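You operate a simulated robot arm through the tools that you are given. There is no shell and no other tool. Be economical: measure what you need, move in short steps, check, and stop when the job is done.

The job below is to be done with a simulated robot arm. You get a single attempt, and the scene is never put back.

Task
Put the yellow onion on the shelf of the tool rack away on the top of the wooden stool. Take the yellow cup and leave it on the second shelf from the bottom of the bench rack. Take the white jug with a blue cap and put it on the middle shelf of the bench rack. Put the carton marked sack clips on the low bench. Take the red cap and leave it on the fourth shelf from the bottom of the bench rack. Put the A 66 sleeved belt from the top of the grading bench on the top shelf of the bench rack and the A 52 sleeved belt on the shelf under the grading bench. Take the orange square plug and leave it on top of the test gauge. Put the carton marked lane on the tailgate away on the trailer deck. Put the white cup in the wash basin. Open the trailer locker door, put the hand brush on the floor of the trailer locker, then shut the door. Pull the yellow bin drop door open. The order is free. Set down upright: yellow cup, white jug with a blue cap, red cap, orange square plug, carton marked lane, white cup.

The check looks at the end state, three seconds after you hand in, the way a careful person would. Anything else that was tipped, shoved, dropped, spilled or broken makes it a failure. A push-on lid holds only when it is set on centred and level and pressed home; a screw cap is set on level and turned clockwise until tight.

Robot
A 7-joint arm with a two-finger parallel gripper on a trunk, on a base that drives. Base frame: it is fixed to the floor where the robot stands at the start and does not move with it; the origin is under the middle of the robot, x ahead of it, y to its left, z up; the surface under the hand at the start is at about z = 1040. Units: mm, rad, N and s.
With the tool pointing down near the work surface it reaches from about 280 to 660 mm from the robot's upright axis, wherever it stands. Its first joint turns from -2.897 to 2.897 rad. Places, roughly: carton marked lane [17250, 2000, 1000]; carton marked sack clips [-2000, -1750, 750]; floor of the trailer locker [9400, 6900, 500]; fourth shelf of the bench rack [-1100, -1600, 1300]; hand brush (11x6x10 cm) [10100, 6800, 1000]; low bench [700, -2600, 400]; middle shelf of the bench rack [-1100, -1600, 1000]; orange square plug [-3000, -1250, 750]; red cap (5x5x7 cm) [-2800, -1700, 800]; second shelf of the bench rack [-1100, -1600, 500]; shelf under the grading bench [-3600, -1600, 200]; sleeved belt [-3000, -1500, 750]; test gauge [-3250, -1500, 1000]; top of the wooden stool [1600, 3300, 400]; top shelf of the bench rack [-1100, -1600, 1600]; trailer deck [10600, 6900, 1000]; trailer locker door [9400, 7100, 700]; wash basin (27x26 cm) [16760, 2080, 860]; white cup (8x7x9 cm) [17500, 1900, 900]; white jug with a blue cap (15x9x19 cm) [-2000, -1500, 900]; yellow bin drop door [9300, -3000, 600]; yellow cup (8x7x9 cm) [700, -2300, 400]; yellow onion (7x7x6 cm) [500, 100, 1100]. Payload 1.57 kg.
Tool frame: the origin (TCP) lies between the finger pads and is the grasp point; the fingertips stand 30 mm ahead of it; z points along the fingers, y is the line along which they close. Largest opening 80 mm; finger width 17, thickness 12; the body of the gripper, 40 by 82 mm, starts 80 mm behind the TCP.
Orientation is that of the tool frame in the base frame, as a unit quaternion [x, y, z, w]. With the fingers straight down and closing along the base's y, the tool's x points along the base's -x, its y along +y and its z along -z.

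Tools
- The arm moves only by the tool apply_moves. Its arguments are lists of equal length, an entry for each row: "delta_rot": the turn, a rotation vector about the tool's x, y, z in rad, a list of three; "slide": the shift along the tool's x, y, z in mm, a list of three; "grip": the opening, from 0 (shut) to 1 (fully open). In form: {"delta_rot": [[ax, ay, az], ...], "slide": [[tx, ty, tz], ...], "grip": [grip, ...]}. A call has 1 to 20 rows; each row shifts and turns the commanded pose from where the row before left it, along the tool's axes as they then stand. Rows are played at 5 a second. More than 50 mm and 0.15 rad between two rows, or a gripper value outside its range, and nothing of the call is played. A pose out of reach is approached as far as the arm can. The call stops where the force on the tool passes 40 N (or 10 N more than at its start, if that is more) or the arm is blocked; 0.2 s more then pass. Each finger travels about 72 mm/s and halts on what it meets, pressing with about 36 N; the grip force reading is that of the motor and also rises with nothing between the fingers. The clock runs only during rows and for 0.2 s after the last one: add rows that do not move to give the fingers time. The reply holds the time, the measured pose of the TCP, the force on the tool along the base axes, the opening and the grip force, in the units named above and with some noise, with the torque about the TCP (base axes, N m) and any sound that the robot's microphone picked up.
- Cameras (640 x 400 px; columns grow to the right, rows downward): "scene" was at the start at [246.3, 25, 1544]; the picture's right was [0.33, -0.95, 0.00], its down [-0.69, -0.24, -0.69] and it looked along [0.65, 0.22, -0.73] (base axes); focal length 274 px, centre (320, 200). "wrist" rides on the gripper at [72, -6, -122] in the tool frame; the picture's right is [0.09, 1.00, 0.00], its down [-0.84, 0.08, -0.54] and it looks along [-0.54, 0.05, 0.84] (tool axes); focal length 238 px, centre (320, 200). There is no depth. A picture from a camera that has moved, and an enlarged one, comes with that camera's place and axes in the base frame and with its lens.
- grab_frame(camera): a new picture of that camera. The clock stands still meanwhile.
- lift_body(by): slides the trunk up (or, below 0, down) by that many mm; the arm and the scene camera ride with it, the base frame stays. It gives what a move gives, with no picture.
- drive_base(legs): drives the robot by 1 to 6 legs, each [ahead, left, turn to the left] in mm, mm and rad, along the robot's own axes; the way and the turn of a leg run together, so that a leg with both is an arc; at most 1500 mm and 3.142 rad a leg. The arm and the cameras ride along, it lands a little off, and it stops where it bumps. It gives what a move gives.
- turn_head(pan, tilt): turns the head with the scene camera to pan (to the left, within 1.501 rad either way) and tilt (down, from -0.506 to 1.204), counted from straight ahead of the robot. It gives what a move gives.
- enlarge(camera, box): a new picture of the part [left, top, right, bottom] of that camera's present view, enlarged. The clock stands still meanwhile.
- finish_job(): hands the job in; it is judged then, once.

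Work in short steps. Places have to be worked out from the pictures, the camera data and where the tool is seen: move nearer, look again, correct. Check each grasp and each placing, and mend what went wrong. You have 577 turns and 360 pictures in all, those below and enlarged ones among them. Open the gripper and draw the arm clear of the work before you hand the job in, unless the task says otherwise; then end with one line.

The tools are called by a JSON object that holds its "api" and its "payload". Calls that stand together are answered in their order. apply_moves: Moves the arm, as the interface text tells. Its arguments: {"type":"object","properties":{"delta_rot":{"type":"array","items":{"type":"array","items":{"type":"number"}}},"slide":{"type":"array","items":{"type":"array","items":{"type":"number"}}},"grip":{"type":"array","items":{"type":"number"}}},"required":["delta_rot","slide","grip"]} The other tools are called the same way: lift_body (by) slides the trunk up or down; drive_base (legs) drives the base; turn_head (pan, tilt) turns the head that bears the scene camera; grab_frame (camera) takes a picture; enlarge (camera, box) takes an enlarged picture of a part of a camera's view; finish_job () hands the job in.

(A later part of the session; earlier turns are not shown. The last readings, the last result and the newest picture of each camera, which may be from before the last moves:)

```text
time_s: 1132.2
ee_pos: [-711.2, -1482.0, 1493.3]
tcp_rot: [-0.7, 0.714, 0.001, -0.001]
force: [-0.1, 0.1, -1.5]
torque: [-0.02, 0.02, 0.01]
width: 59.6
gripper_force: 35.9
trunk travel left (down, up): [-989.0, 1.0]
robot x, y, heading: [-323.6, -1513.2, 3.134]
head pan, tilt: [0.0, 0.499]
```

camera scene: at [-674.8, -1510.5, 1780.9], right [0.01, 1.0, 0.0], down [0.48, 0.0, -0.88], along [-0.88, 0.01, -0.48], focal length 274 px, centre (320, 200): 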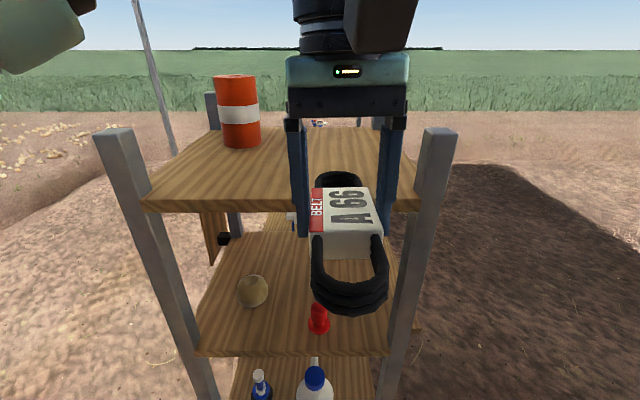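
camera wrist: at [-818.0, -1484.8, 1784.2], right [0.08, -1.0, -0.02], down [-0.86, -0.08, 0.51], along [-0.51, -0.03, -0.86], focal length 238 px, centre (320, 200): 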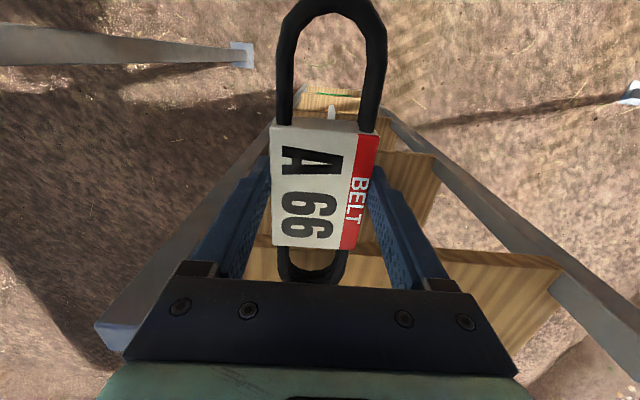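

Now tilt forward 0.6 rad about tool x and raise.

{"api": "apply_moves", "payload": {"delta_rot": [[-0.12, 0, 0], [-0.12, 0, 0], [-0.12, 0, 0], [-0.12, 0, 0], [-0.12, 0, 0]], "slide": [[0, 0, 0], [0, 0, 0], [0, 0, 0], [0, 0, 0], [0, 0, 0]], "grip": [0.2, 0.2, 0.2, 0.2, 0.2]}}

{"api": "apply_moves", "payload": {"delta_rot": [[0, 0, 0], [0, 0, 0], [0, 0, 0], [0, 0, 0], [0, 0, 0]], "slide": [[0, 25, -36], [0, 25, -36], [0, 25, -36], [0, 25, -36], [0, 20, -29]], "grip": [0.2, 0.2, 0.2, 0.2, 0.2]}}

{"api": "grab_frame", "payload": {"camera": "scene"}}

```text
time_s: 1133.4
ee_pos: [-727.6, -1478.9, 1499.1]
tcp_rot: [-0.67, 0.681, 0.209, -0.208]
force: [-0.9, 0.5, -1.9]
torque: [0.0, -0.06, 0.01]
width: 59.3
gripper_force: 35.7
out of reach, approached as far as the arm can: row 5
trunk travel left (down, up): [-989.0, 1.0]
robot x, y, heading: [-324.7, -1513.5, 3.134]
head pan, tilt: [0.0, 0.499]
```

```text
time_s: 1134.6
ee_pos: [-731.8, -1478.5, 1703.7]
tcp_rot: [-0.674, 0.681, 0.202, -0.202]
force: [0.5, 0.6, -0.8]
torque: [-0.01, -0.04, 0.01]
width: 59.6
gripper_force: 35.8
trunk travel left (down, up): [-989.0, 1.0]
robot x, y, heading: [-323.1, -1511.7, 3.141]
head pan, tilt: [0.0, 0.499]
```

```text
133 pictures are left
camera scene: at [-583.1, -1516.3, 1834.9], right [-0.05, 1.0, 0.0], down [-0.04, 0.0, -1.0], along [-1.0, -0.05, 0.04], focal length 274 px, centre (320, 200)
```

scene: 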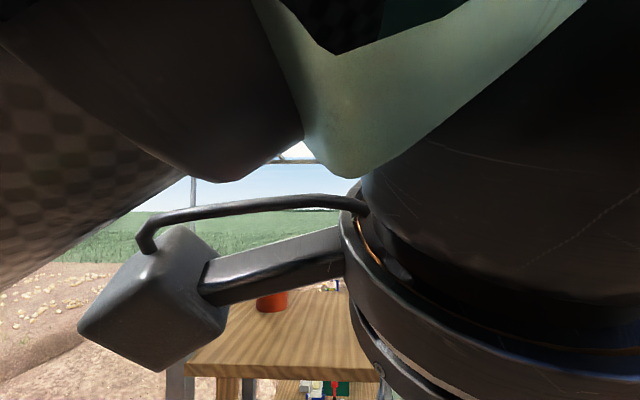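

Height 1704 reached, though the arm nudged my head camera. Extend the arm forward 140 away from the head, then re-aim the head.

{"api": "apply_moves", "payload": {"delta_rot": [[0, 0, 0], [0, 0, 0], [0, 0, 0], [0, 0, 0]], "slide": [[0, 29, 20], [0, 29, 20], [0, 29, 20], [0, 29, 20]], "grip": [0.2, 0.2, 0.2, 0.2]}}

{"api": "turn_head", "payload": {"pan": 0, "tilt": 0.35}}

{"api": "grab_frame", "payload": {"camera": "scene"}}

{"api": "grab_frame", "payload": {"camera": "wrist"}}

```text
time_s: 1135.6
ee_pos: [-876.0, -1475.4, 1709.6]
tcp_rot: [-0.67, 0.681, 0.21, -0.209]
force: [-0.5, 1.1, -1.5]
torque: [-0.02, -0.03, 0.0]
width: 58.9
gripper_force: 36.3
trunk travel left (down, up): [-989.0, 1.0]
robot x, y, heading: [-325.8, -1513.0, 3.133]
head pan, tilt: [0.0, 0.499]
```

```text
time_s: 1136.3
ee_pos: [-873.9, -1476.2, 1711.4]
tcp_rot: [-0.67, 0.681, 0.211, -0.209]
force: [0.3, 0.0, -1.5]
torque: [-0.02, -0.05, -0.02]
width: 59.5
gripper_force: 36.0
trunk travel left (down, up): [-989.0, 1.0]
robot x, y, heading: [-329.6, -1511.8, 3.133]
head pan, tilt: [0.0, 0.351]
```

```text
132 pictures are left
camera scene: at [-588.2, -1511.1, 1798.5], right [0.01, 1.0, 0.0], down [0.34, 0.0, -0.94], along [-0.94, 0.0, -0.34], focal length 274 px, centre (320, 200)
```

scene: 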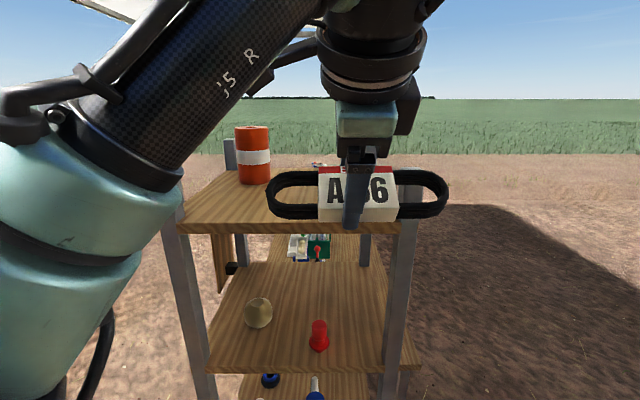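

```text
131 pictures are left
camera wrist: at [-800.0, -1547.9, 1808.3], right [-0.82, -0.08, 0.56], down [0.26, 0.83, 0.49], along [-0.51, 0.55, -0.67], focal length 238 px, centre (320, 200)
```

wrist: 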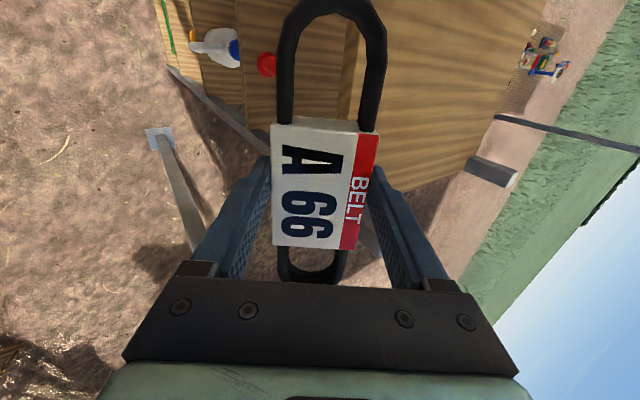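

Belt is crosswise above shelf height. Shift left 65 and drive ahead 135.

{"api": "drive_base", "payload": {"legs": [[0, 65, 0], [135, 0, 0]]}}

{"api": "grab_frame", "payload": {"camera": "scene"}}

{"api": "grab_frame", "payload": {"camera": "wrist"}}

```text
time_s: 1138.2
ee_pos: [-1008.8, -1539.4, 1711.7]
tcp_rot: [-0.669, 0.681, 0.212, -0.209]
force: [-0.2, -0.7, -2.0]
torque: [0.0, 0.0, -0.01]
width: 59.0
gripper_force: 35.8
trunk travel left (down, up): [-989.0, 1.0]
robot x, y, heading: [-462.3, -1575.1, 3.139]
head pan, tilt: [0.0, 0.351]
```

```text
130 pictures are left
camera scene: at [-722.9, -1574.3, 1799.1], right [0.01, 1.0, 0.0], down [0.34, 0.0, -0.94], along [-0.94, 0.01, -0.34], focal length 274 px, centre (320, 200)
```

scene: 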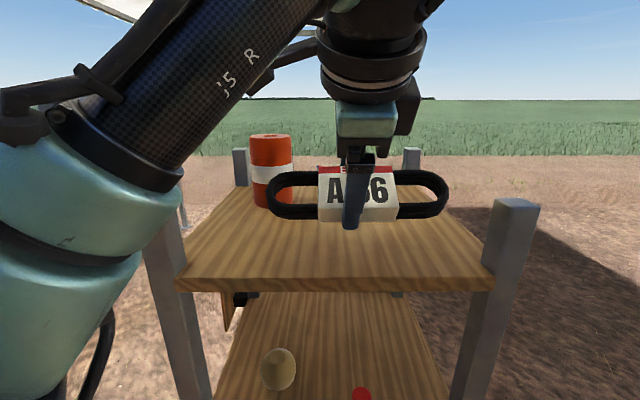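

```text
129 pictures are left
camera wrist: at [-934.7, -1611.1, 1809.4], right [-0.82, -0.08, 0.57], down [0.26, 0.83, 0.49], along [-0.51, 0.55, -0.66], focal length 238 px, centre (320, 200)
```

wrist: 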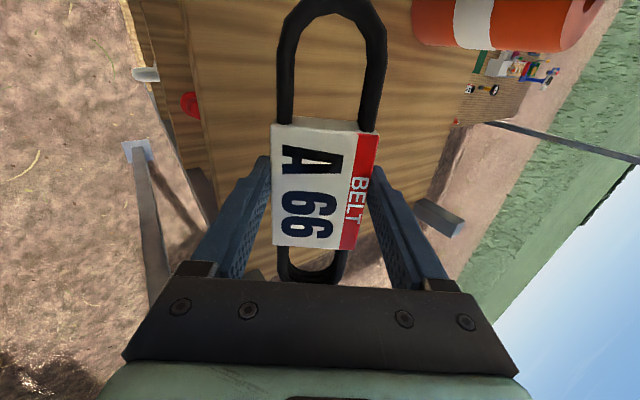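

Lower 35 and try reducing the tilt to lay the belt flatter.

{"api": "apply_moves", "payload": {"delta_rot": [[0, 0, 0], [0, 0, 0], [0.1, 0, 0], [0.1, 0, 0], [0.1, 0, 0]], "slide": [[0, -10, 14.5], [0, -10, 14.5], [0, 0, 0], [0, 0, 0], [0, 0, 0]], "grip": [0.2, 0.2, 0.2, 0.2, 0.2]}}

{"api": "grab_frame", "payload": {"camera": "scene"}}

```text
time_s: 1139.4
ee_pos: [-1011.6, -1537.5, 1676.2]
tcp_rot: [-0.693, 0.705, 0.106, -0.105]
force: [-0.8, 0.9, -1.9]
torque: [-0.02, -0.01, 0.01]
width: 59.4
gripper_force: 36.0
trunk travel left (down, up): [-989.0, 1.0]
robot x, y, heading: [-463.3, -1573.5, 3.142]
head pan, tilt: [0.0, 0.351]
```

```text
128 pictures are left
camera scene: at [-725.8, -1573.9, 1798.6], right [0.01, 1.0, 0.0], down [0.34, 0.0, -0.94], along [-0.94, 0.01, -0.34], focal length 274 px, centre (320, 200)
```

scene: 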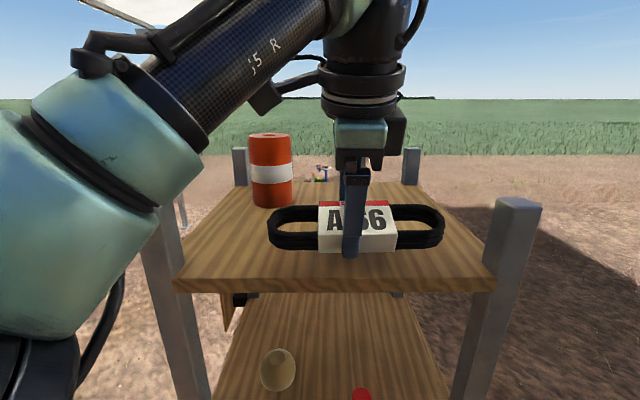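

Tilt now ~0.3 rad with no trouble. Reduce by another 0.2 and lower to contact.

{"api": "apply_moves", "payload": {"delta_rot": [[0.1, 0, 0], [0.1, 0, 0], [0, 0, 0], [0, 0, 0], [0, 0, 0], [0, 0, 0], [0, 0, 0], [0, 0, 0], [0, 0, 0]], "slide": [[0, 0, 0], [0, 0, 0], [0, 0, 4], [0, 0, 4], [0, 0, 3], [0, 0, 3], [0, 0, 3], [0, 0, 3], [0, 0, 3]], "grip": [0.2, 0.2, 0.2, 0.2, 0.2, 0.2, 0.2, 0.2, 0.2]}}

{"api": "grab_frame", "payload": {"camera": "scene"}}

```text
time_s: 1141.4
ee_pos: [-1013.4, -1538.9, 1655.4]
tcp_rot: [-0.7, 0.712, 0.038, -0.039]
force: [-4.6, 1.7, 18.6]
torque: [-0.98, -0.31, -0.27]
width: 59.4
gripper_force: 35.5
trunk travel left (down, up): [-989.0, 1.0]
robot x, y, heading: [-463.6, -1575.7, 3.136]
head pan, tilt: [0.0, 0.351]
```

```text
127 pictures are left
camera scene: at [-724.5, -1573.7, 1799.2], right [0.01, 1.0, 0.0], down [0.34, 0.0, -0.94], along [-0.94, 0.01, -0.34], focal length 274 px, centre (320, 200)
```

scene: 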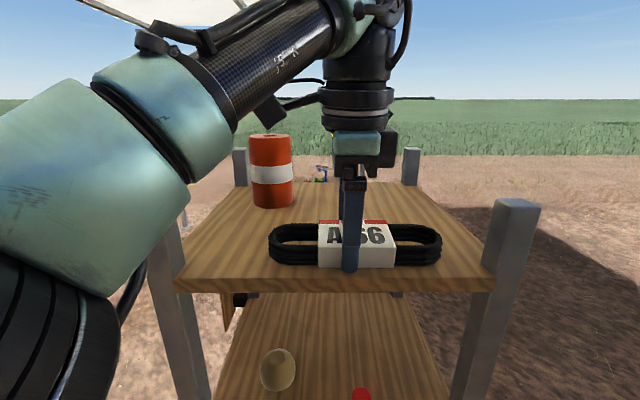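

Belt rests on the top shelf. Release and rise.

{"api": "apply_moves", "payload": {"delta_rot": [[0, 0, 0], [0, 0, 0], [0, 0, 0], [0, 0, 0], [0, 0, 0]], "slide": [[0, 0, -2], [0, 0, 0], [0, 0, 0], [0, 0, -15], [0, 0, -25]], "grip": [0.9, 1, 1, 1, 1]}}

{"api": "grab_frame", "payload": {"camera": "scene"}}

```text
time_s: 1142.6
ee_pos: [-1008.4, -1537.4, 1694.7]
tcp_rot: [-0.7, 0.712, 0.035, -0.037]
force: [0.1, 0.4, -0.5]
torque: [0.03, 0.04, -0.02]
width: 79.9
gripper_force: 0.0
trunk travel left (down, up): [-989.0, 1.0]
robot x, y, heading: [-465.2, -1575.2, 3.14]
head pan, tilt: [0.0, 0.351]
```

```text
126 pictures are left
camera scene: at [-724.3, -1573.8, 1798.8], right [0.01, 1.0, 0.0], down [0.34, 0.0, -0.94], along [-0.94, 0.01, -0.34], focal length 274 px, centre (320, 200)
```

scene: 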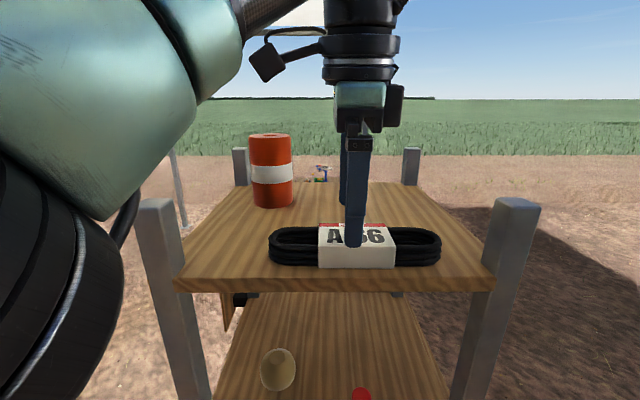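

Raise a bit more and back away.

{"api": "apply_moves", "payload": {"delta_rot": [[0, 0, 0]], "slide": [[0, 0, -18]], "grip": [1]}}

{"api": "drive_base", "payload": {"legs": [[-320, 0, 0]]}}

{"api": "grab_frame", "payload": {"camera": "scene"}}

```text
time_s: 1143.0
ee_pos: [-1011.4, -1542.0, 1697.7]
tcp_rot: [-0.702, 0.711, 0.033, -0.018]
force: [0.1, -1.0, -0.1]
torque: [-0.02, -0.01, 0.0]
width: 80.1
gripper_force: 0.1
trunk travel left (down, up): [-989.0, 1.0]
robot x, y, heading: [-460.2, -1578.3, 3.137]
head pan, tilt: [0.0, 0.351]
```

```text
time_s: 1145.2
ee_pos: [-696.3, -1538.9, 1696.1]
tcp_rot: [-0.699, 0.715, 0.03, -0.02]
force: [0.8, 0.7, -0.7]
torque: [-0.01, 0.01, 0.0]
width: 79.9
gripper_force: 0.1
trunk travel left (down, up): [-989.0, 1.0]
robot x, y, heading: [-145.5, -1575.7, 3.13]
head pan, tilt: [0.0, 0.351]
```

```text
125 pictures are left
camera scene: at [-411.3, -1575.6, 1798.6], right [0.01, 1.0, 0.0], down [0.34, 0.0, -0.94], along [-0.94, 0.01, -0.34], focal length 274 px, centre (320, 200)
```

scene: 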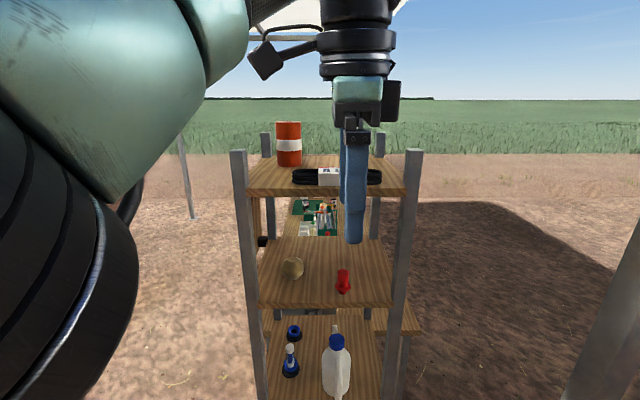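

All items fine. Next A 52. Lower and retract the arm (keeping the yaw), then drive to the +y side near x≈−2800.

{"api": "apply_moves", "payload": {"delta_rot": [[0.07, 0, 0], [0, 0, 0], [0, 0, 0], [0, 0, 0], [0, 0, 0], [0, 0, 0], [0, 0, 0], [0, 0, 0], [0, 0, 0]], "slide": [[0, 0, 0], [0, -15, 45], [0, -15, 45], [0, -20, 45], [0, -20, 45], [0, -20, 45], [0, -20, 45], [0, 0, 45], [0, 0, 30]], "grip": [1, 1, 1, 1, 1, 1, 1, 1, 1]}}

{"api": "drive_base", "payload": {"legs": [[0, -680, 0], [0, -680, 0], [0, 0, 1.58], [0, -900, 0], [0, -900, 0], [0, -820, 0]]}}

{"api": "turn_head", "payload": {"pan": -0.1, "tilt": 0.6}}

{"api": "grab_frame", "payload": {"camera": "scene"}}

```text
time_s: 1147.2
ee_pos: [-586.2, -1538.6, 1352.4]
tcp_rot: [-0.699, 0.715, 0.006, 0.004]
force: [-0.1, 0.3, -0.2]
torque: [-0.01, 0.03, 0.01]
width: 79.9
gripper_force: 0.0
trunk travel left (down, up): [-989.0, 1.0]
robot x, y, heading: [-148.4, -1572.9, 3.134]
head pan, tilt: [0.0, 0.351]
```

```text
time_s: 1170.6
ee_pos: [-2724.7, -672.6, 1354.3]
tcp_rot: [1.0, 0.004, -0.007, 0.001]
force: [0.5, 0.4, -0.3]
torque: [0.02, 0.0, 0.03]
width: 80.0
gripper_force: 0.0
trunk travel left (down, up): [-989.0, 1.0]
robot x, y, heading: [-2700.0, -237.8, -1.545]
head pan, tilt: [0.0, 0.351]
```

```text
time_s: 1171.4
ee_pos: [-2726.7, -672.5, 1354.0]
tcp_rot: [1.0, 0.005, -0.007, 0.001]
force: [-1.1, 0.4, 0.2]
torque: [0.01, 0.02, 0.01]
width: 80.1
gripper_force: 0.1
trunk travel left (down, up): [-989.0, 1.0]
robot x, y, heading: [-2704.3, -237.0, -1.545]
head pan, tilt: [-0.099, 0.6]
```

```text
124 pictures are left
camera scene: at [-2704.4, -492.8, 1775.9], right [-1.0, 0.08, 0.0], down [0.04, 0.56, -0.83], along [-0.06, -0.82, -0.56], focal length 274 px, centre (320, 200)
```

scene: 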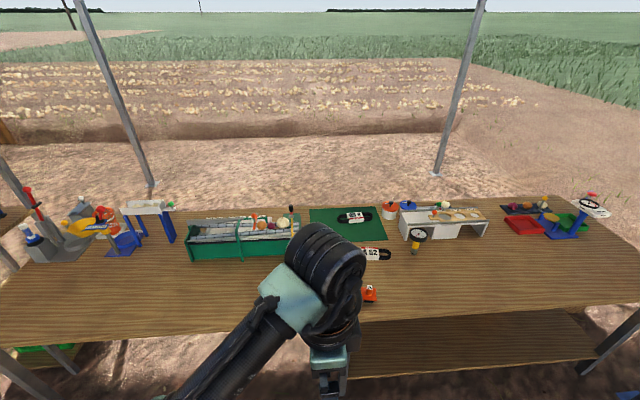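

Drive right 270 and ahead 520 to the bench edge near the A 52 belt.

{"api": "drive_base", "payload": {"legs": [[0, -270, -0.025], [520, 0, 0]]}}

{"api": "lift_body", "payload": {"by": -350}}

{"api": "apply_moves", "payload": {"delta_rot": [[0, 0, 0], [0, 0, 0], [0, 0, 0], [0, 0, 0]], "slide": [[0, 40, 0], [0, 40, 0], [0, 40, 0], [0, 30, 0]], "grip": [1, 1, 1, 1]}}

{"api": "grab_frame", "payload": {"camera": "wrist"}}

{"api": "grab_frame", "payload": {"camera": "scene"}}

```text
time_s: 1176.0
ee_pos: [-3004.4, -1195.1, 1353.7]
tcp_rot: [1.0, -0.006, -0.007, 0.0]
force: [-0.4, -0.4, 0.1]
torque: [-0.02, 0.0, 0.0]
width: 80.1
gripper_force: 0.0
trunk travel left (down, up): [-989.0, 1.0]
robot x, y, heading: [-2972.4, -756.7, -1.566]
head pan, tilt: [-0.099, 0.6]
```

```text
time_s: 1179.4
ee_pos: [-3004.7, -1195.5, 1003.2]
tcp_rot: [1.0, -0.007, -0.007, 0.002]
force: [0.3, -0.1, 0.4]
torque: [0.0, 0.03, -0.01]
width: 79.9
gripper_force: 0.1
trunk travel left (down, up): [-639.0, 351.0]
robot x, y, heading: [-2971.7, -753.6, -1.569]
head pan, tilt: [-0.099, 0.6]
```

```text
time_s: 1180.4
ee_pos: [-3006.4, -1346.0, 1003.8]
tcp_rot: [1.0, -0.007, -0.007, 0.0]
force: [0.6, -1.1, -0.6]
torque: [0.02, 0.02, 0.02]
width: 80.0
gripper_force: 0.1
trunk travel left (down, up): [-639.0, 351.0]
robot x, y, heading: [-2970.4, -756.3, -1.569]
head pan, tilt: [-0.099, 0.6]
```

```text
123 pictures are left
camera wrist: at [-2933.0, -1339.8, 1125.2], right [0.08, -1.0, 0.0], down [-0.83, -0.06, 0.55], along [-0.55, -0.04, -0.83], focal length 238 px, centre (320, 200)
```

wrist: 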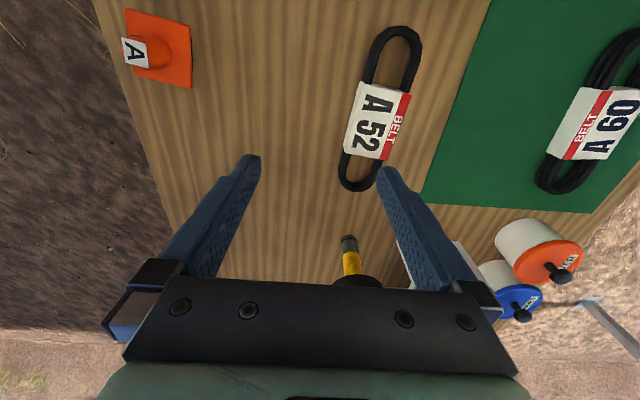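

```text
122 pictures are left
camera scene: at [-2979.0, -1016.4, 1425.8], right [-1.0, 0.1, 0.0], down [0.06, 0.56, -0.82], along [-0.08, -0.82, -0.57], focal length 274 px, centre (320, 200)
```

scene: 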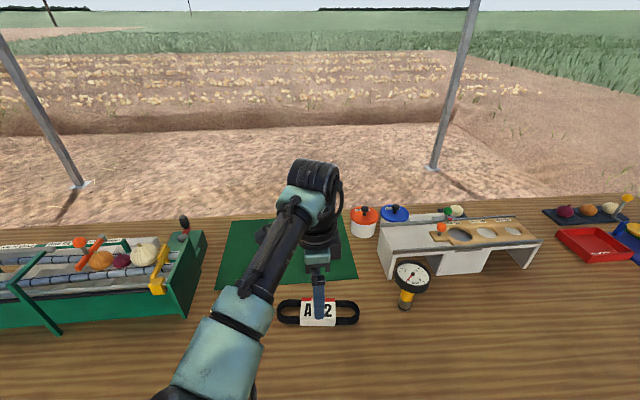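

A 52 sleeve at (−3008, −1417). Shift 71 mm, small yaw, and descend.

{"api": "apply_moves", "payload": {"delta_rot": [[0, 0, 0.05], [0, 0, 0], [0, 0, 0], [0, 0, 0]], "slide": [[0, 36, 0], [0, 36, 0], [0, 0, 40], [0, 0, 30]], "grip": [1, 1, 1, 1]}}

{"api": "grab_frame", "payload": {"camera": "wrist"}}

```text
time_s: 1181.4
ee_pos: [-3011.4, -1410.7, 939.4]
tcp_rot: [0.999, -0.032, -0.006, 0.002]
force: [0.0, -0.1, 0.0]
torque: [0.05, -0.02, -0.02]
width: 80.0
gripper_force: 0.0
out of reach, approached as far as the arm can: row 4
trunk travel left (down, up): [-639.0, 351.0]
robot x, y, heading: [-2974.8, -758.3, -1.572]
head pan, tilt: [-0.099, 0.6]
```

```text
121 pictures are left
camera wrist: at [-2937.6, -1407.4, 1061.0], right [0.03, -1.0, 0.0], down [-0.83, -0.02, 0.55], along [-0.55, -0.02, -0.83], focal length 238 px, centre (320, 200)
```

wrist: 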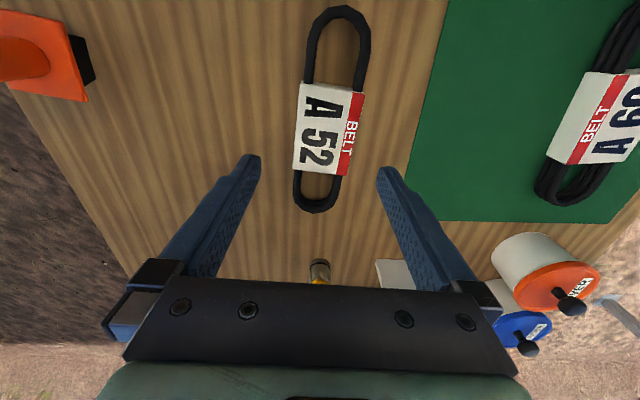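

Arm's at its reach limit, so I lower with the trunk instead.

{"api": "lift_body", "payload": {"by": -100}}

{"api": "grab_frame", "payload": {"camera": "wrist"}}

```text
time_s: 1182.7
ee_pos: [-3009.6, -1410.1, 838.8]
tcp_rot: [0.999, -0.032, -0.007, 0.001]
force: [-0.1, -0.8, -0.6]
torque: [-0.01, -0.01, -0.04]
width: 79.9
gripper_force: 0.0
trunk travel left (down, up): [-539.0, 451.0]
robot x, y, heading: [-2967.5, -759.5, -1.569]
head pan, tilt: [-0.099, 0.6]
```

```text
120 pictures are left
camera wrist: at [-2936.4, -1407.4, 960.7], right [0.03, -1.0, 0.0], down [-0.83, -0.02, 0.55], along [-0.55, -0.02, -0.83], focal length 238 px, centre (320, 200)
```

wrist: 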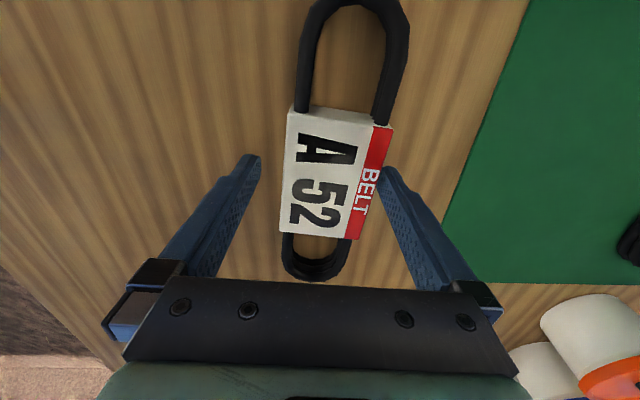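

Lower 7 mm more and close (it will self-centre).

{"api": "lift_body", "payload": {"by": -7}}

{"api": "apply_moves", "payload": {"delta_rot": [[0, 0, 0], [0, 0, 0], [0, 0, 0]], "slide": [[0, 0, 0], [0, 0, 0], [0, 0, 0]], "grip": [0.3, 0.3, 0.3]}}

{"api": "lift_body", "payload": {"by": 100}}

{"api": "grab_frame", "payload": {"camera": "wrist"}}

```text
time_s: 1183.3
ee_pos: [-3011.2, -1409.9, 833.8]
tcp_rot: [0.999, -0.031, -0.007, 0.001]
force: [-0.2, 0.0, -0.5]
torque: [0.0, 0.01, -0.02]
width: 80.0
gripper_force: 0.0
trunk travel left (down, up): [-532.0, 458.0]
robot x, y, heading: [-2971.9, -756.5, -1.57]
head pan, tilt: [-0.099, 0.6]
```

```text
time_s: 1184.1
ee_pos: [-3010.4, -1409.6, 832.8]
tcp_rot: [0.999, -0.032, -0.008, 0.001]
force: [-0.1, 0.4, 1.1]
torque: [0.04, 0.0, -0.08]
width: 60.0
gripper_force: 36.4
trunk travel left (down, up): [-532.0, 458.0]
robot x, y, heading: [-2971.0, -756.8, -1.573]
head pan, tilt: [-0.099, 0.6]
```

```text
time_s: 1185.4
ee_pos: [-3011.0, -1410.6, 930.6]
tcp_rot: [0.999, -0.031, -0.007, 0.001]
force: [0.4, -0.6, -2.1]
torque: [0.01, -0.02, 0.0]
width: 59.8
gripper_force: 36.0
trunk travel left (down, up): [-632.0, 358.0]
robot x, y, heading: [-2969.0, -753.9, -1.57]
head pan, tilt: [-0.099, 0.6]
```

```text
119 pictures are left
camera wrist: at [-2936.4, -1407.7, 1053.3], right [0.03, -1.0, 0.0], down [-0.83, -0.02, 0.55], along [-0.55, -0.02, -0.83], focal length 238 px, centre (320, 200)
```

wrist: 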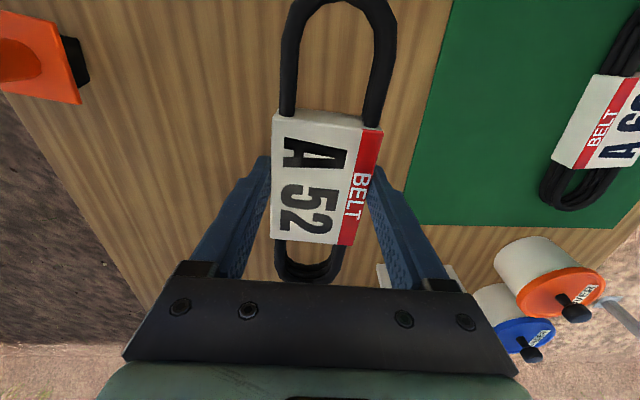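

A 52 held. I back out past the bench edge, move right to x≈−3450, and lower to the under-shelf height.

{"api": "lift_body", "payload": {"by": 150}}

{"api": "drive_base", "payload": {"legs": [[-520, 0, 0], [0, -440, 0]]}}

{"api": "lift_body", "payload": {"by": -400}}

{"api": "lift_body", "payload": {"by": -330}}

{"api": "turn_head", "payload": {"pan": 0, "tilt": 0.45}}

{"api": "grab_frame", "payload": {"camera": "scene"}}

{"api": "grab_frame", "payload": {"camera": "wrist"}}

```text
time_s: 1187.1
ee_pos: [-3010.7, -1411.8, 1081.3]
tcp_rot: [0.999, -0.031, -0.008, 0.001]
force: [-0.4, 0.0, -1.9]
torque: [0.02, -0.03, 0.0]
width: 59.4
gripper_force: 36.2
trunk travel left (down, up): [-782.0, 208.0]
robot x, y, heading: [-2971.1, -752.3, -1.572]
head pan, tilt: [-0.099, 0.6]
```

```text
time_s: 1192.5
ee_pos: [-3456.2, -880.9, 1081.8]
tcp_rot: [1.0, -0.028, -0.007, 0.001]
force: [0.5, -0.3, -0.9]
torque: [-0.03, 0.03, 0.02]
width: 59.6
gripper_force: 35.8
trunk travel left (down, up): [-782.0, 208.0]
robot x, y, heading: [-3422.3, -225.8, -1.56]
head pan, tilt: [-0.099, 0.6]
```

```text
time_s: 1196.4
ee_pos: [-3455.0, -880.3, 682.1]
tcp_rot: [1.0, -0.028, -0.008, 0.0]
force: [-0.1, -0.6, -1.7]
torque: [-0.01, -0.03, 0.04]
width: 59.5
gripper_force: 36.3
trunk travel left (down, up): [-382.0, 608.0]
robot x, y, heading: [-3420.6, -223.6, -1.56]
head pan, tilt: [-0.099, 0.6]
```

```text
time_s: 1199.6
ee_pos: [-3455.6, -879.8, 352.4]
tcp_rot: [1.0, -0.028, -0.007, 0.001]
force: [0.4, -0.5, -2.2]
torque: [0.0, 0.01, 0.04]
width: 59.4
gripper_force: 35.9
trunk travel left (down, up): [-52.0, 938.0]
robot x, y, heading: [-3419.3, -227.9, -1.563]
head pan, tilt: [-0.099, 0.6]
```

```text
time_s: 1200.3
ee_pos: [-3454.7, -879.3, 352.0]
tcp_rot: [1.0, -0.028, -0.008, 0.001]
force: [0.5, 0.0, -1.8]
torque: [0.01, 0.0, 0.0]
width: 59.6
gripper_force: 36.3
trunk travel left (down, up): [-52.0, 938.0]
robot x, y, heading: [-3421.7, -226.8, -1.562]
head pan, tilt: [0.0, 0.45]
```

```text
118 pictures are left
camera scene: at [-3417.6, -489.5, 852.3], right [-1.0, -0.01, 0.0], down [0.0, 0.44, -0.9], along [0.01, -0.9, -0.44], focal length 274 px, centre (320, 200)
```

scene: 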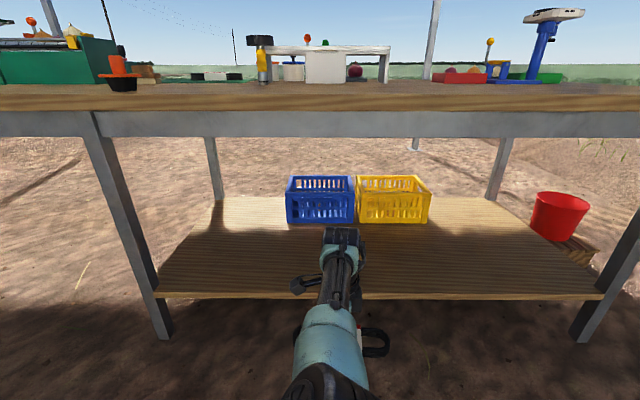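

```text
117 pictures are left
camera wrist: at [-3381.0, -876.5, 473.4], right [0.04, -1.0, 0.0], down [-0.83, -0.03, 0.55], along [-0.55, -0.02, -0.83], focal length 238 px, centre (320, 200)
```

wrist: 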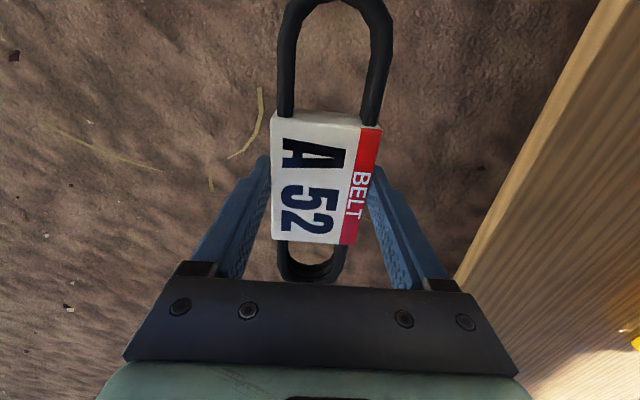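

Lower shelf front edge ≈ y −1135, z ≈ 205–240; crates are far back. Drive ahead 345, then lower.

{"api": "drive_base", "payload": {"legs": [[350, 0, 0]]}}

{"api": "lift_body", "payload": {"by": -45}}

{"api": "grab_frame", "payload": {"camera": "wrist"}}

{"api": "grab_frame", "payload": {"camera": "scene"}}

```text
time_s: 1202.6
ee_pos: [-3444.5, -1238.0, 352.8]
tcp_rot: [1.0, -0.023, -0.008, 0.001]
force: [0.1, 0.0, -1.5]
torque: [0.02, -0.02, 0.02]
width: 59.4
gripper_force: 36.3
trunk travel left (down, up): [-52.0, 938.0]
robot x, y, heading: [-3419.4, -584.0, -1.553]
head pan, tilt: [0.0, 0.45]
```

```text
time_s: 1203.5
ee_pos: [-3445.1, -1237.3, 307.9]
tcp_rot: [1.0, -0.024, -0.007, 0.0]
force: [-0.7, 0.6, -1.3]
torque: [0.0, 0.01, 0.03]
width: 59.5
gripper_force: 36.4
trunk travel left (down, up): [-7.0, 983.0]
robot x, y, heading: [-3415.6, -585.5, -1.549]
head pan, tilt: [0.0, 0.45]
```

```text
116 pictures are left
camera wrist: at [-3370.4, -1232.9, 428.4], right [0.05, -1.0, 0.0], down [-0.83, -0.04, 0.55], along [-0.55, -0.03, -0.83], focal length 238 px, centre (320, 200)
```

wrist: 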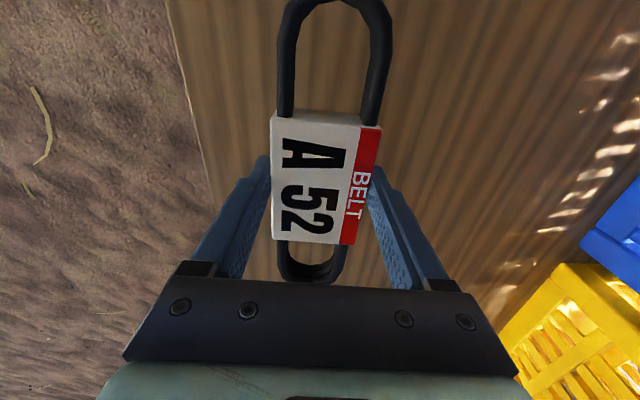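

```text
115 pictures are left
camera scene: at [-3410.6, -846.2, 807.4], right [-1.0, -0.02, 0.0], down [-0.01, 0.44, -0.9], along [0.02, -0.9, -0.44], focal length 274 px, centre (320, 200)
```

scene: 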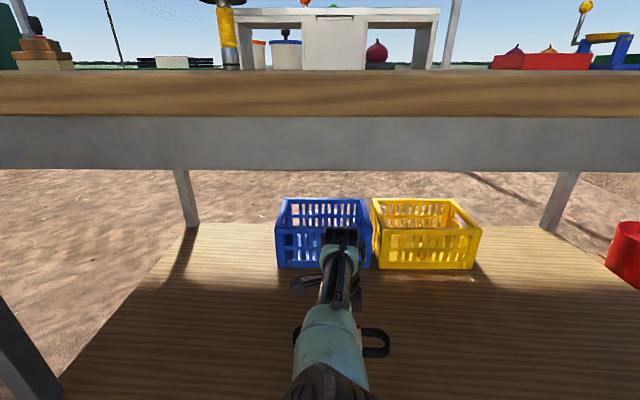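

Over the lower shelf. Lower by arm to contact.

{"api": "apply_moves", "payload": {"delta_rot": [[0, 0, 0], [0, 0, 0], [0, 0, 0], [0, 0, 0], [0, 0, 0], [0, 0, 0], [0, 0, 0]], "slide": [[0, -10, 0], [0, 0, 12], [0, 0, 12], [0, 0, 8], [0, 0, 5], [0, 0, 4], [0, 0, 4]], "grip": [0.2, 0.2, 0.2, 0.2, 0.2, 0.2, 0.2]}}

```text
time_s: 1205.1
ee_pos: [-3444.2, -1226.1, 261.9]
tcp_rot: [1.0, -0.024, -0.007, 0.001]
force: [-0.1, 0.2, -2.7]
torque: [-0.01, -0.04, 0.01]
width: 59.6
gripper_force: 36.3
trunk travel left (down, up): [-7.0, 983.0]
robot x, y, heading: [-3412.8, -586.6, -1.55]
head pan, tilt: [0.0, 0.45]
```

{"api": "apply_moves", "payload": {"delta_rot": [[0, 0, 0], [0, 0, 0], [0, 0, 0], [0, 0, 0], [0, 0, 0], [0, 0, 0], [0, 0, 0], [0, 0, 0], [0, 0, 0], [0, 0, 0]], "slide": [[0, 0, 4], [0, 0, 4], [0, 0, 4], [0, 0, 4], [0, 0, 4], [0, 0, 3], [0, 0, 3], [0, 0, 3], [0, 0, 3], [0, 0, 3]], "grip": [0.2, 0.2, 0.2, 0.2, 0.2, 0.2, 0.2, 0.2, 0.2, 0.2]}}

{"api": "grab_frame", "payload": {"camera": "wrist"}}

```text
time_s: 1206.3
ee_pos: [-3443.9, -1225.9, 250.6]
tcp_rot: [1.0, -0.025, -0.006, 0.006]
force: [0.4, 6.9, 17.4]
torque: [0.77, -0.05, 0.02]
width: 59.4
gripper_force: 35.5
out of reach, approached as far as the arm can: row 4
trunk travel left (down, up): [-7.0, 983.0]
robot x, y, heading: [-3415.3, -582.7, -1.561]
head pan, tilt: [0.0, 0.45]
stopped in row 6: the force on the tool passed its limit at 40 N (the readings are from after the stop); the commanded pose is now the measured one
```

```text
114 pictures are left
camera wrist: at [-3370.4, -1221.5, 372.8], right [0.04, -1.0, 0.01], down [-0.83, -0.03, 0.55], along [-0.55, -0.03, -0.83], focal length 238 px, centre (320, 200)
```

wrist: 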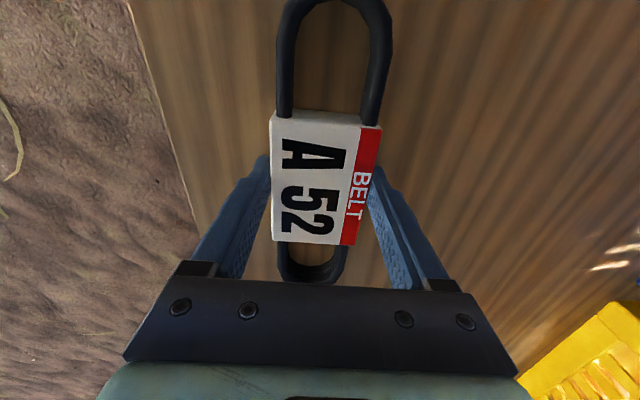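

Contact with the lower shelf. Release and rise.

{"api": "apply_moves", "payload": {"delta_rot": [[0, 0, 0], [0, 0, 0], [0, 0, 0], [0, 0, 0], [0, 0, 0]], "slide": [[0, 0, -2], [0, 0, 0], [0, 0, 0], [0, 0, -25], [0, 0, -35]], "grip": [0.9, 1, 1, 1, 1]}}

{"api": "grab_frame", "payload": {"camera": "wrist"}}

```text
time_s: 1207.5
ee_pos: [-3442.7, -1238.0, 310.0]
tcp_rot: [1.0, -0.024, -0.006, 0.003]
force: [0.3, -0.1, 0.1]
torque: [0.03, 0.01, -0.02]
width: 80.1
gripper_force: 0.0
out of reach, approached as far as the arm can: row 4, 5
trunk travel left (down, up): [-7.0, 983.0]
robot x, y, heading: [-3416.6, -582.8, -1.554]
head pan, tilt: [0.0, 0.45]
```

```text
113 pictures are left
camera wrist: at [-3368.7, -1232.3, 431.5], right [0.04, -1.0, 0.0], down [-0.83, -0.03, 0.55], along [-0.55, -0.03, -0.83], focal length 238 px, centre (320, 200)
```

wrist: 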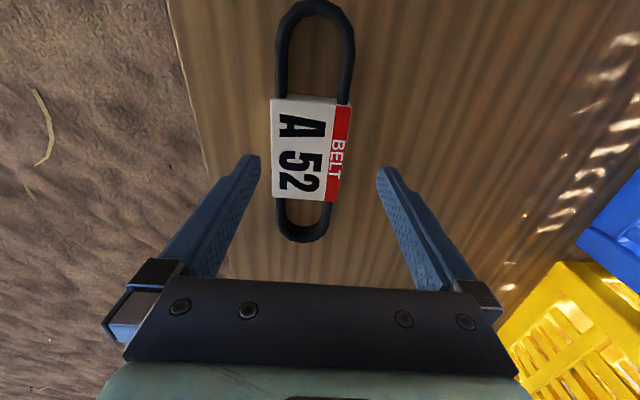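

A 52 is on the under-bench shelf. Last item: the orange plug at (−2958, −1164). Back out, raise, retract.

{"api": "drive_base", "payload": {"legs": [[-480, 0, -0.015]]}}

{"api": "lift_body", "payload": {"by": 400}}

{"api": "lift_body", "payload": {"by": 330}}

{"api": "apply_moves", "payload": {"delta_rot": [[0, 0, 0], [0, 0, 0], [0, 0, 0], [0, 0, 0], [0, 0, 0]], "slide": [[0, -45, 0], [0, -45, 0], [0, -45, 0], [0, -45, 0], [0, -45, 0]], "grip": [1, 1, 1, 1, 1]}}

{"api": "drive_base", "payload": {"legs": [[0, 500, 0], [200, 0, 0]]}}

{"api": "turn_head", "payload": {"pan": -0.3, "tilt": 0.6}}

{"api": "grab_frame", "payload": {"camera": "scene"}}

{"api": "grab_frame", "payload": {"camera": "wrist"}}

```text
time_s: 1210.4
ee_pos: [-3456.6, -752.0, 309.3]
tcp_rot: [1.0, -0.03, -0.006, 0.004]
force: [0.4, -0.3, -0.3]
torque: [-0.01, 0.04, 0.01]
width: 80.0
gripper_force: 0.0
trunk travel left (down, up): [-7.0, 983.0]
robot x, y, heading: [-3420.4, -97.8, -1.569]
head pan, tilt: [0.0, 0.45]
```

```text
time_s: 1214.2
ee_pos: [-3456.2, -752.6, 710.7]
tcp_rot: [1.0, -0.031, -0.006, 0.003]
force: [0.2, -0.4, -0.6]
torque: [0.04, 0.01, 0.02]
width: 80.1
gripper_force: 0.1
trunk travel left (down, up): [-407.0, 583.0]
robot x, y, heading: [-3422.9, -100.4, -1.567]
head pan, tilt: [0.0, 0.45]
```

```text
time_s: 1217.5
ee_pos: [-3456.2, -753.1, 1039.7]
tcp_rot: [0.999, -0.031, -0.006, 0.004]
force: [0.4, -0.3, 0.2]
torque: [-0.01, -0.03, 0.02]
width: 80.2
gripper_force: 0.1
trunk travel left (down, up): [-737.0, 253.0]
robot x, y, heading: [-3422.6, -99.9, -1.571]
head pan, tilt: [0.0, 0.45]
```

```text
time_s: 1218.7
ee_pos: [-3457.0, -753.6, 1039.9]
tcp_rot: [0.999, -0.031, -0.006, 0.003]
force: [-0.6, -0.2, 0.8]
torque: [0.0, -0.02, -0.02]
width: 79.9
gripper_force: 0.0
out of reach, approached as far as the arm can: row 1, 2, 3, 4, 5
trunk travel left (down, up): [-737.0, 253.0]
robot x, y, heading: [-3419.4, -101.3, -1.561]
head pan, tilt: [0.0, 0.45]
```

```text
time_s: 1222.9
ee_pos: [-2924.6, -941.7, 1039.7]
tcp_rot: [1.0, -0.023, -0.007, 0.003]
force: [0.4, 0.4, -0.2]
torque: [-0.01, 0.02, -0.01]
width: 80.1
gripper_force: 0.2
trunk travel left (down, up): [-737.0, 253.0]
robot x, y, heading: [-2898.1, -289.6, -1.553]
head pan, tilt: [0.0, 0.45]
```

```text
time_s: 1223.7
ee_pos: [-2923.5, -940.6, 1039.1]
tcp_rot: [1.0, -0.024, -0.007, 0.004]
force: [0.1, 0.4, -0.4]
torque: [0.01, 0.01, 0.0]
width: 79.9
gripper_force: 0.1
trunk travel left (down, up): [-737.0, 253.0]
robot x, y, heading: [-2899.5, -286.1, -1.552]
head pan, tilt: [-0.3, 0.6]
```

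```text
112 pictures are left
camera scene: at [-2918.8, -542.8, 1524.0], right [-0.96, 0.28, 0.0], down [0.16, 0.54, -0.83], along [-0.23, -0.79, -0.56], focal length 274 px, centre (320, 200)
```

scene: 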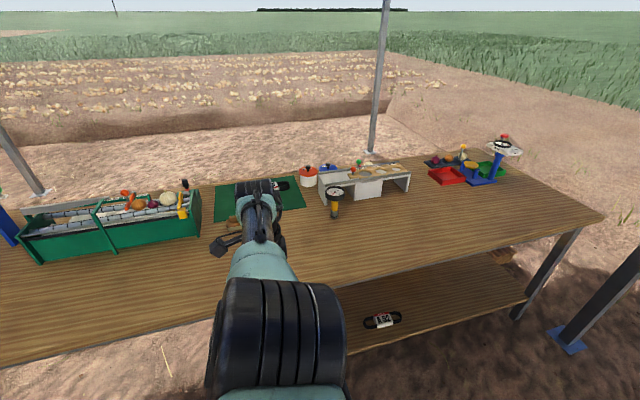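

```text
111 pictures are left
camera wrist: at [-2850.3, -936.3, 1161.9], right [0.04, -1.0, 0.01], down [-0.83, -0.03, 0.55], along [-0.55, -0.03, -0.83], focal length 238 px, centre (320, 200)
```

wrist: 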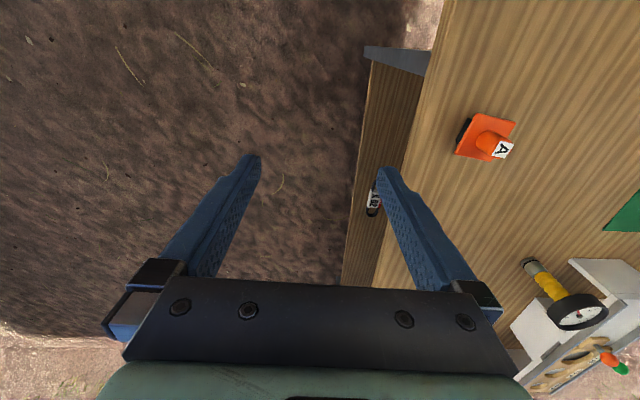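

The arm didn't retract (singular-ish pose). I try unyawing and raising to free it.

{"api": "apply_moves", "payload": {"delta_rot": [[0, 0, 0], [0, 0, 0], [0, 0, -0.143], [0, 0, -0.143], [0, 0, -0.143], [0, 0, -0.143], [0, 0, -0.143], [0, 0, -0.143], [0, 0, -0.143], [0, 0, -0.143], [0, 0, -0.143], [0, 0, -0.143], [0, 0, -0.143]], "slide": [[0, 0, -40], [0, 0, -40], [0, 0, 0], [0, 0, 0], [0, 0, 0], [0, 0, 0], [0, 0, 0], [0, 0, 0], [0, 0, 0], [0, 0, 0], [0, 0, 0], [0, 0, 0], [0, 0, 0]], "grip": [1, 1, 1, 1, 1, 1, 1, 1, 1, 1, 1, 1, 1]}}

{"api": "apply_moves", "payload": {"delta_rot": [[0, 0, 0], [0, 0, 0], [0, 0, 0], [0, 0, 0]], "slide": [[40, 0, 0], [40, 0, 0], [40, 0, 0], [40, 0, 0]], "grip": [1, 1, 1, 1]}}

```text
time_s: 1226.5
ee_pos: [-2923.3, -949.0, 1119.4]
tcp_rot: [0.722, 0.692, -0.006, -0.003]
force: [0.0, 0.0, 0.2]
torque: [-0.03, 0.01, -0.01]
width: 79.8
gripper_force: 0.1
out of reach, approached as far as the arm can: row 1
trunk travel left (down, up): [-737.0, 253.0]
robot x, y, heading: [-2900.9, -282.6, -1.554]
head pan, tilt: [-0.3, 0.6]
```

```text
time_s: 1227.5
ee_pos: [-2923.0, -948.5, 1117.9]
tcp_rot: [0.723, 0.691, -0.006, -0.002]
force: [-0.1, -0.1, 0.8]
torque: [0.05, 0.01, 0.01]
width: 80.1
gripper_force: 0.0
out of reach, approached as far as the arm can: row 1, 2, 3, 4
trunk travel left (down, up): [-737.0, 253.0]
robot x, y, heading: [-2899.5, -287.6, -1.549]
head pan, tilt: [-0.3, 0.6]
```

Test vertical freedom: raise 160 mm.

{"api": "apply_moves", "payload": {"delta_rot": [[0, 0, 0], [0, 0, 0], [0, 0, 0], [0, 0, 0]], "slide": [[0, 0, -40], [0, 0, -40], [0, 0, -40], [0, 0, -40]], "grip": [1, 1, 1, 1]}}

{"api": "turn_head", "payload": {"pan": 0, "tilt": 0.7}}

{"api": "grab_frame", "payload": {"camera": "scene"}}

```text
time_s: 1228.5
ee_pos: [-2921.2, -930.1, 1277.7]
tcp_rot: [0.723, 0.69, -0.006, -0.003]
force: [0.4, -0.9, 0.1]
torque: [0.0, 0.03, 0.0]
width: 80.0
gripper_force: 0.0
out of reach, approached as far as the arm can: row 3, 4
trunk travel left (down, up): [-737.0, 253.0]
robot x, y, heading: [-2901.5, -289.8, -1.553]
head pan, tilt: [-0.3, 0.6]
```

```text
time_s: 1229.3
ee_pos: [-2921.9, -932.4, 1277.3]
tcp_rot: [0.723, 0.691, -0.006, -0.002]
force: [-0.6, 0.0, 0.4]
torque: [-0.04, -0.01, 0.0]
width: 80.3
gripper_force: 0.1
trunk travel left (down, up): [-737.0, 253.0]
robot x, y, heading: [-2899.3, -285.6, -1.553]
head pan, tilt: [0.0, 0.7]
```

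```text
110 pictures are left
camera scene: at [-2892.9, -543.0, 1515.3], right [-1.0, -0.02, 0.0], down [-0.01, 0.64, -0.77], along [0.01, -0.77, -0.64], focal length 274 px, centre (320, 200)
```

scene: 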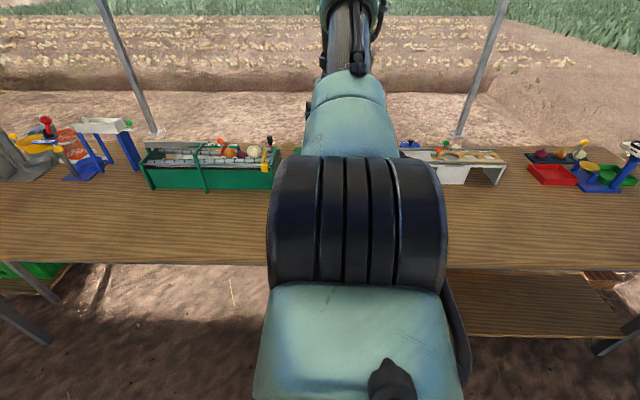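

The arm is in a stretched in-plane pose. I move the TCP sideways to swing the elbow out.

{"api": "apply_moves", "payload": {"delta_rot": [[0, 0, 0], [0, 0, 0], [0, 0, 0], [0, 0, 0], [0, 0, 0], [0, 0, 0], [0, 0, 0], [0, 0, 0]], "slide": [[0, 45, 0], [0, 45, 0], [0, 45, 0], [0, 45, 0], [0, 45, 0], [0, 45, 0], [0, 45, 0], [0, 45, 0]], "grip": [1, 1, 1, 1, 1, 1, 1, 1]}}

{"api": "grab_frame", "payload": {"camera": "scene"}}

```text
time_s: 1231.1
ee_pos: [-2593.7, -856.8, 1247.5]
tcp_rot: [0.723, 0.691, -0.007, -0.002]
force: [-0.8, -0.2, -0.7]
torque: [0.02, -0.01, 0.01]
width: 80.0
gripper_force: 0.0
out of reach, approached as far as the arm can: row 2, 3, 4, 5, 6, 7, 8
trunk travel left (down, up): [-737.0, 253.0]
robot x, y, heading: [-2896.5, -286.2, -1.55]
head pan, tilt: [0.0, 0.7]
```

```text
109 pictures are left
camera scene: at [-2891.8, -542.8, 1515.3], right [-1.0, -0.02, 0.0], down [-0.01, 0.64, -0.77], along [0.01, -0.76, -0.64], focal length 274 px, centre (320, 200)
```

scene: 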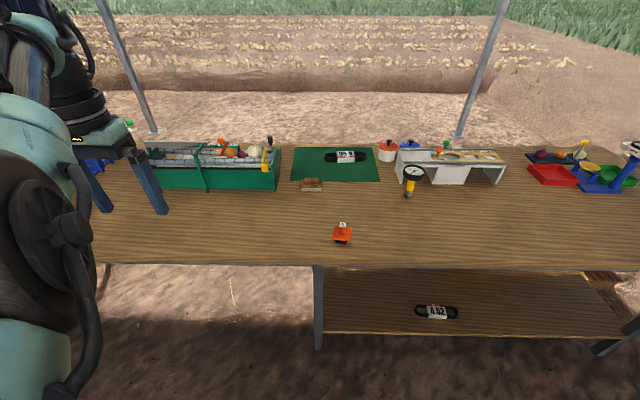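

I push the command outward again to see where the arm becomes reachable.

{"api": "apply_moves", "payload": {"delta_rot": [[0, 0, 0], [0, 0, 0], [0, 0, 0], [0, 0, 0], [0, 0, 0]], "slide": [[-45, 0, 0], [-45, 0, 0], [-45, 0, 0], [-45, 0, 0], [-45, 0, 0]], "grip": [1, 1, 1, 1, 1]}}

```text
time_s: 1232.3
ee_pos: [-2682.8, -904.3, 1230.9]
tcp_rot: [0.723, 0.691, -0.007, -0.002]
force: [0.0, 0.3, 0.1]
torque: [-0.01, -0.02, -0.01]
width: 80.0
gripper_force: 0.1
out of reach, approached as far as the arm can: row 1, 2, 3, 4, 5
trunk travel left (down, up): [-737.0, 253.0]
robot x, y, heading: [-2898.7, -287.6, -1.552]
head pan, tilt: [0.0, 0.7]
```

The arm is only reachable on a thin shell in this configuration. I change the tool pitch (−0.75) to let the elbow unfold, and bring the command in.

{"api": "apply_moves", "payload": {"delta_rot": [[0, -0.14, 0], [0, -0.14, 0], [0, -0.14, 0], [0, -0.14, 0], [0, -0.14, 0], [0, 0, 0], [0, 0, 0], [0, 0, 0]], "slide": [[0, 0, 0], [0, 0, 0], [0, 0, 0], [0, 0, 0], [0, 0, 0], [30, 0, -30], [30, 0, -30], [30, 0, -30]], "grip": [1, 1, 1, 1, 1, 1, 1, 1]}}

{"api": "grab_frame", "payload": {"camera": "scene"}}

```text
time_s: 1234.1
ee_pos: [-2675.3, -776.8, 1239.8]
tcp_rot: [0.677, 0.649, -0.255, 0.235]
force: [0.8, 0.2, -0.1]
torque: [-0.05, 0.0, -0.03]
width: 79.8
gripper_force: 0.0
trunk travel left (down, up): [-737.0, 253.0]
robot x, y, heading: [-2900.3, -287.4, -1.553]
head pan, tilt: [0.0, 0.7]
```

```text
108 pictures are left
camera scene: at [-2891.6, -541.4, 1515.6], right [-1.0, -0.02, 0.0], down [-0.01, 0.64, -0.77], along [0.01, -0.77, -0.64], focal length 274 px, centre (320, 200)
```

scene: 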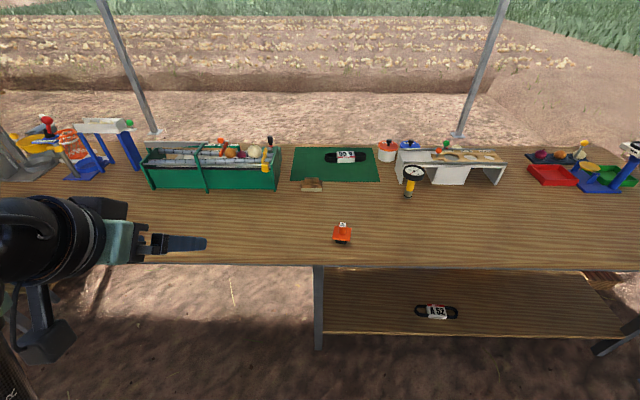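

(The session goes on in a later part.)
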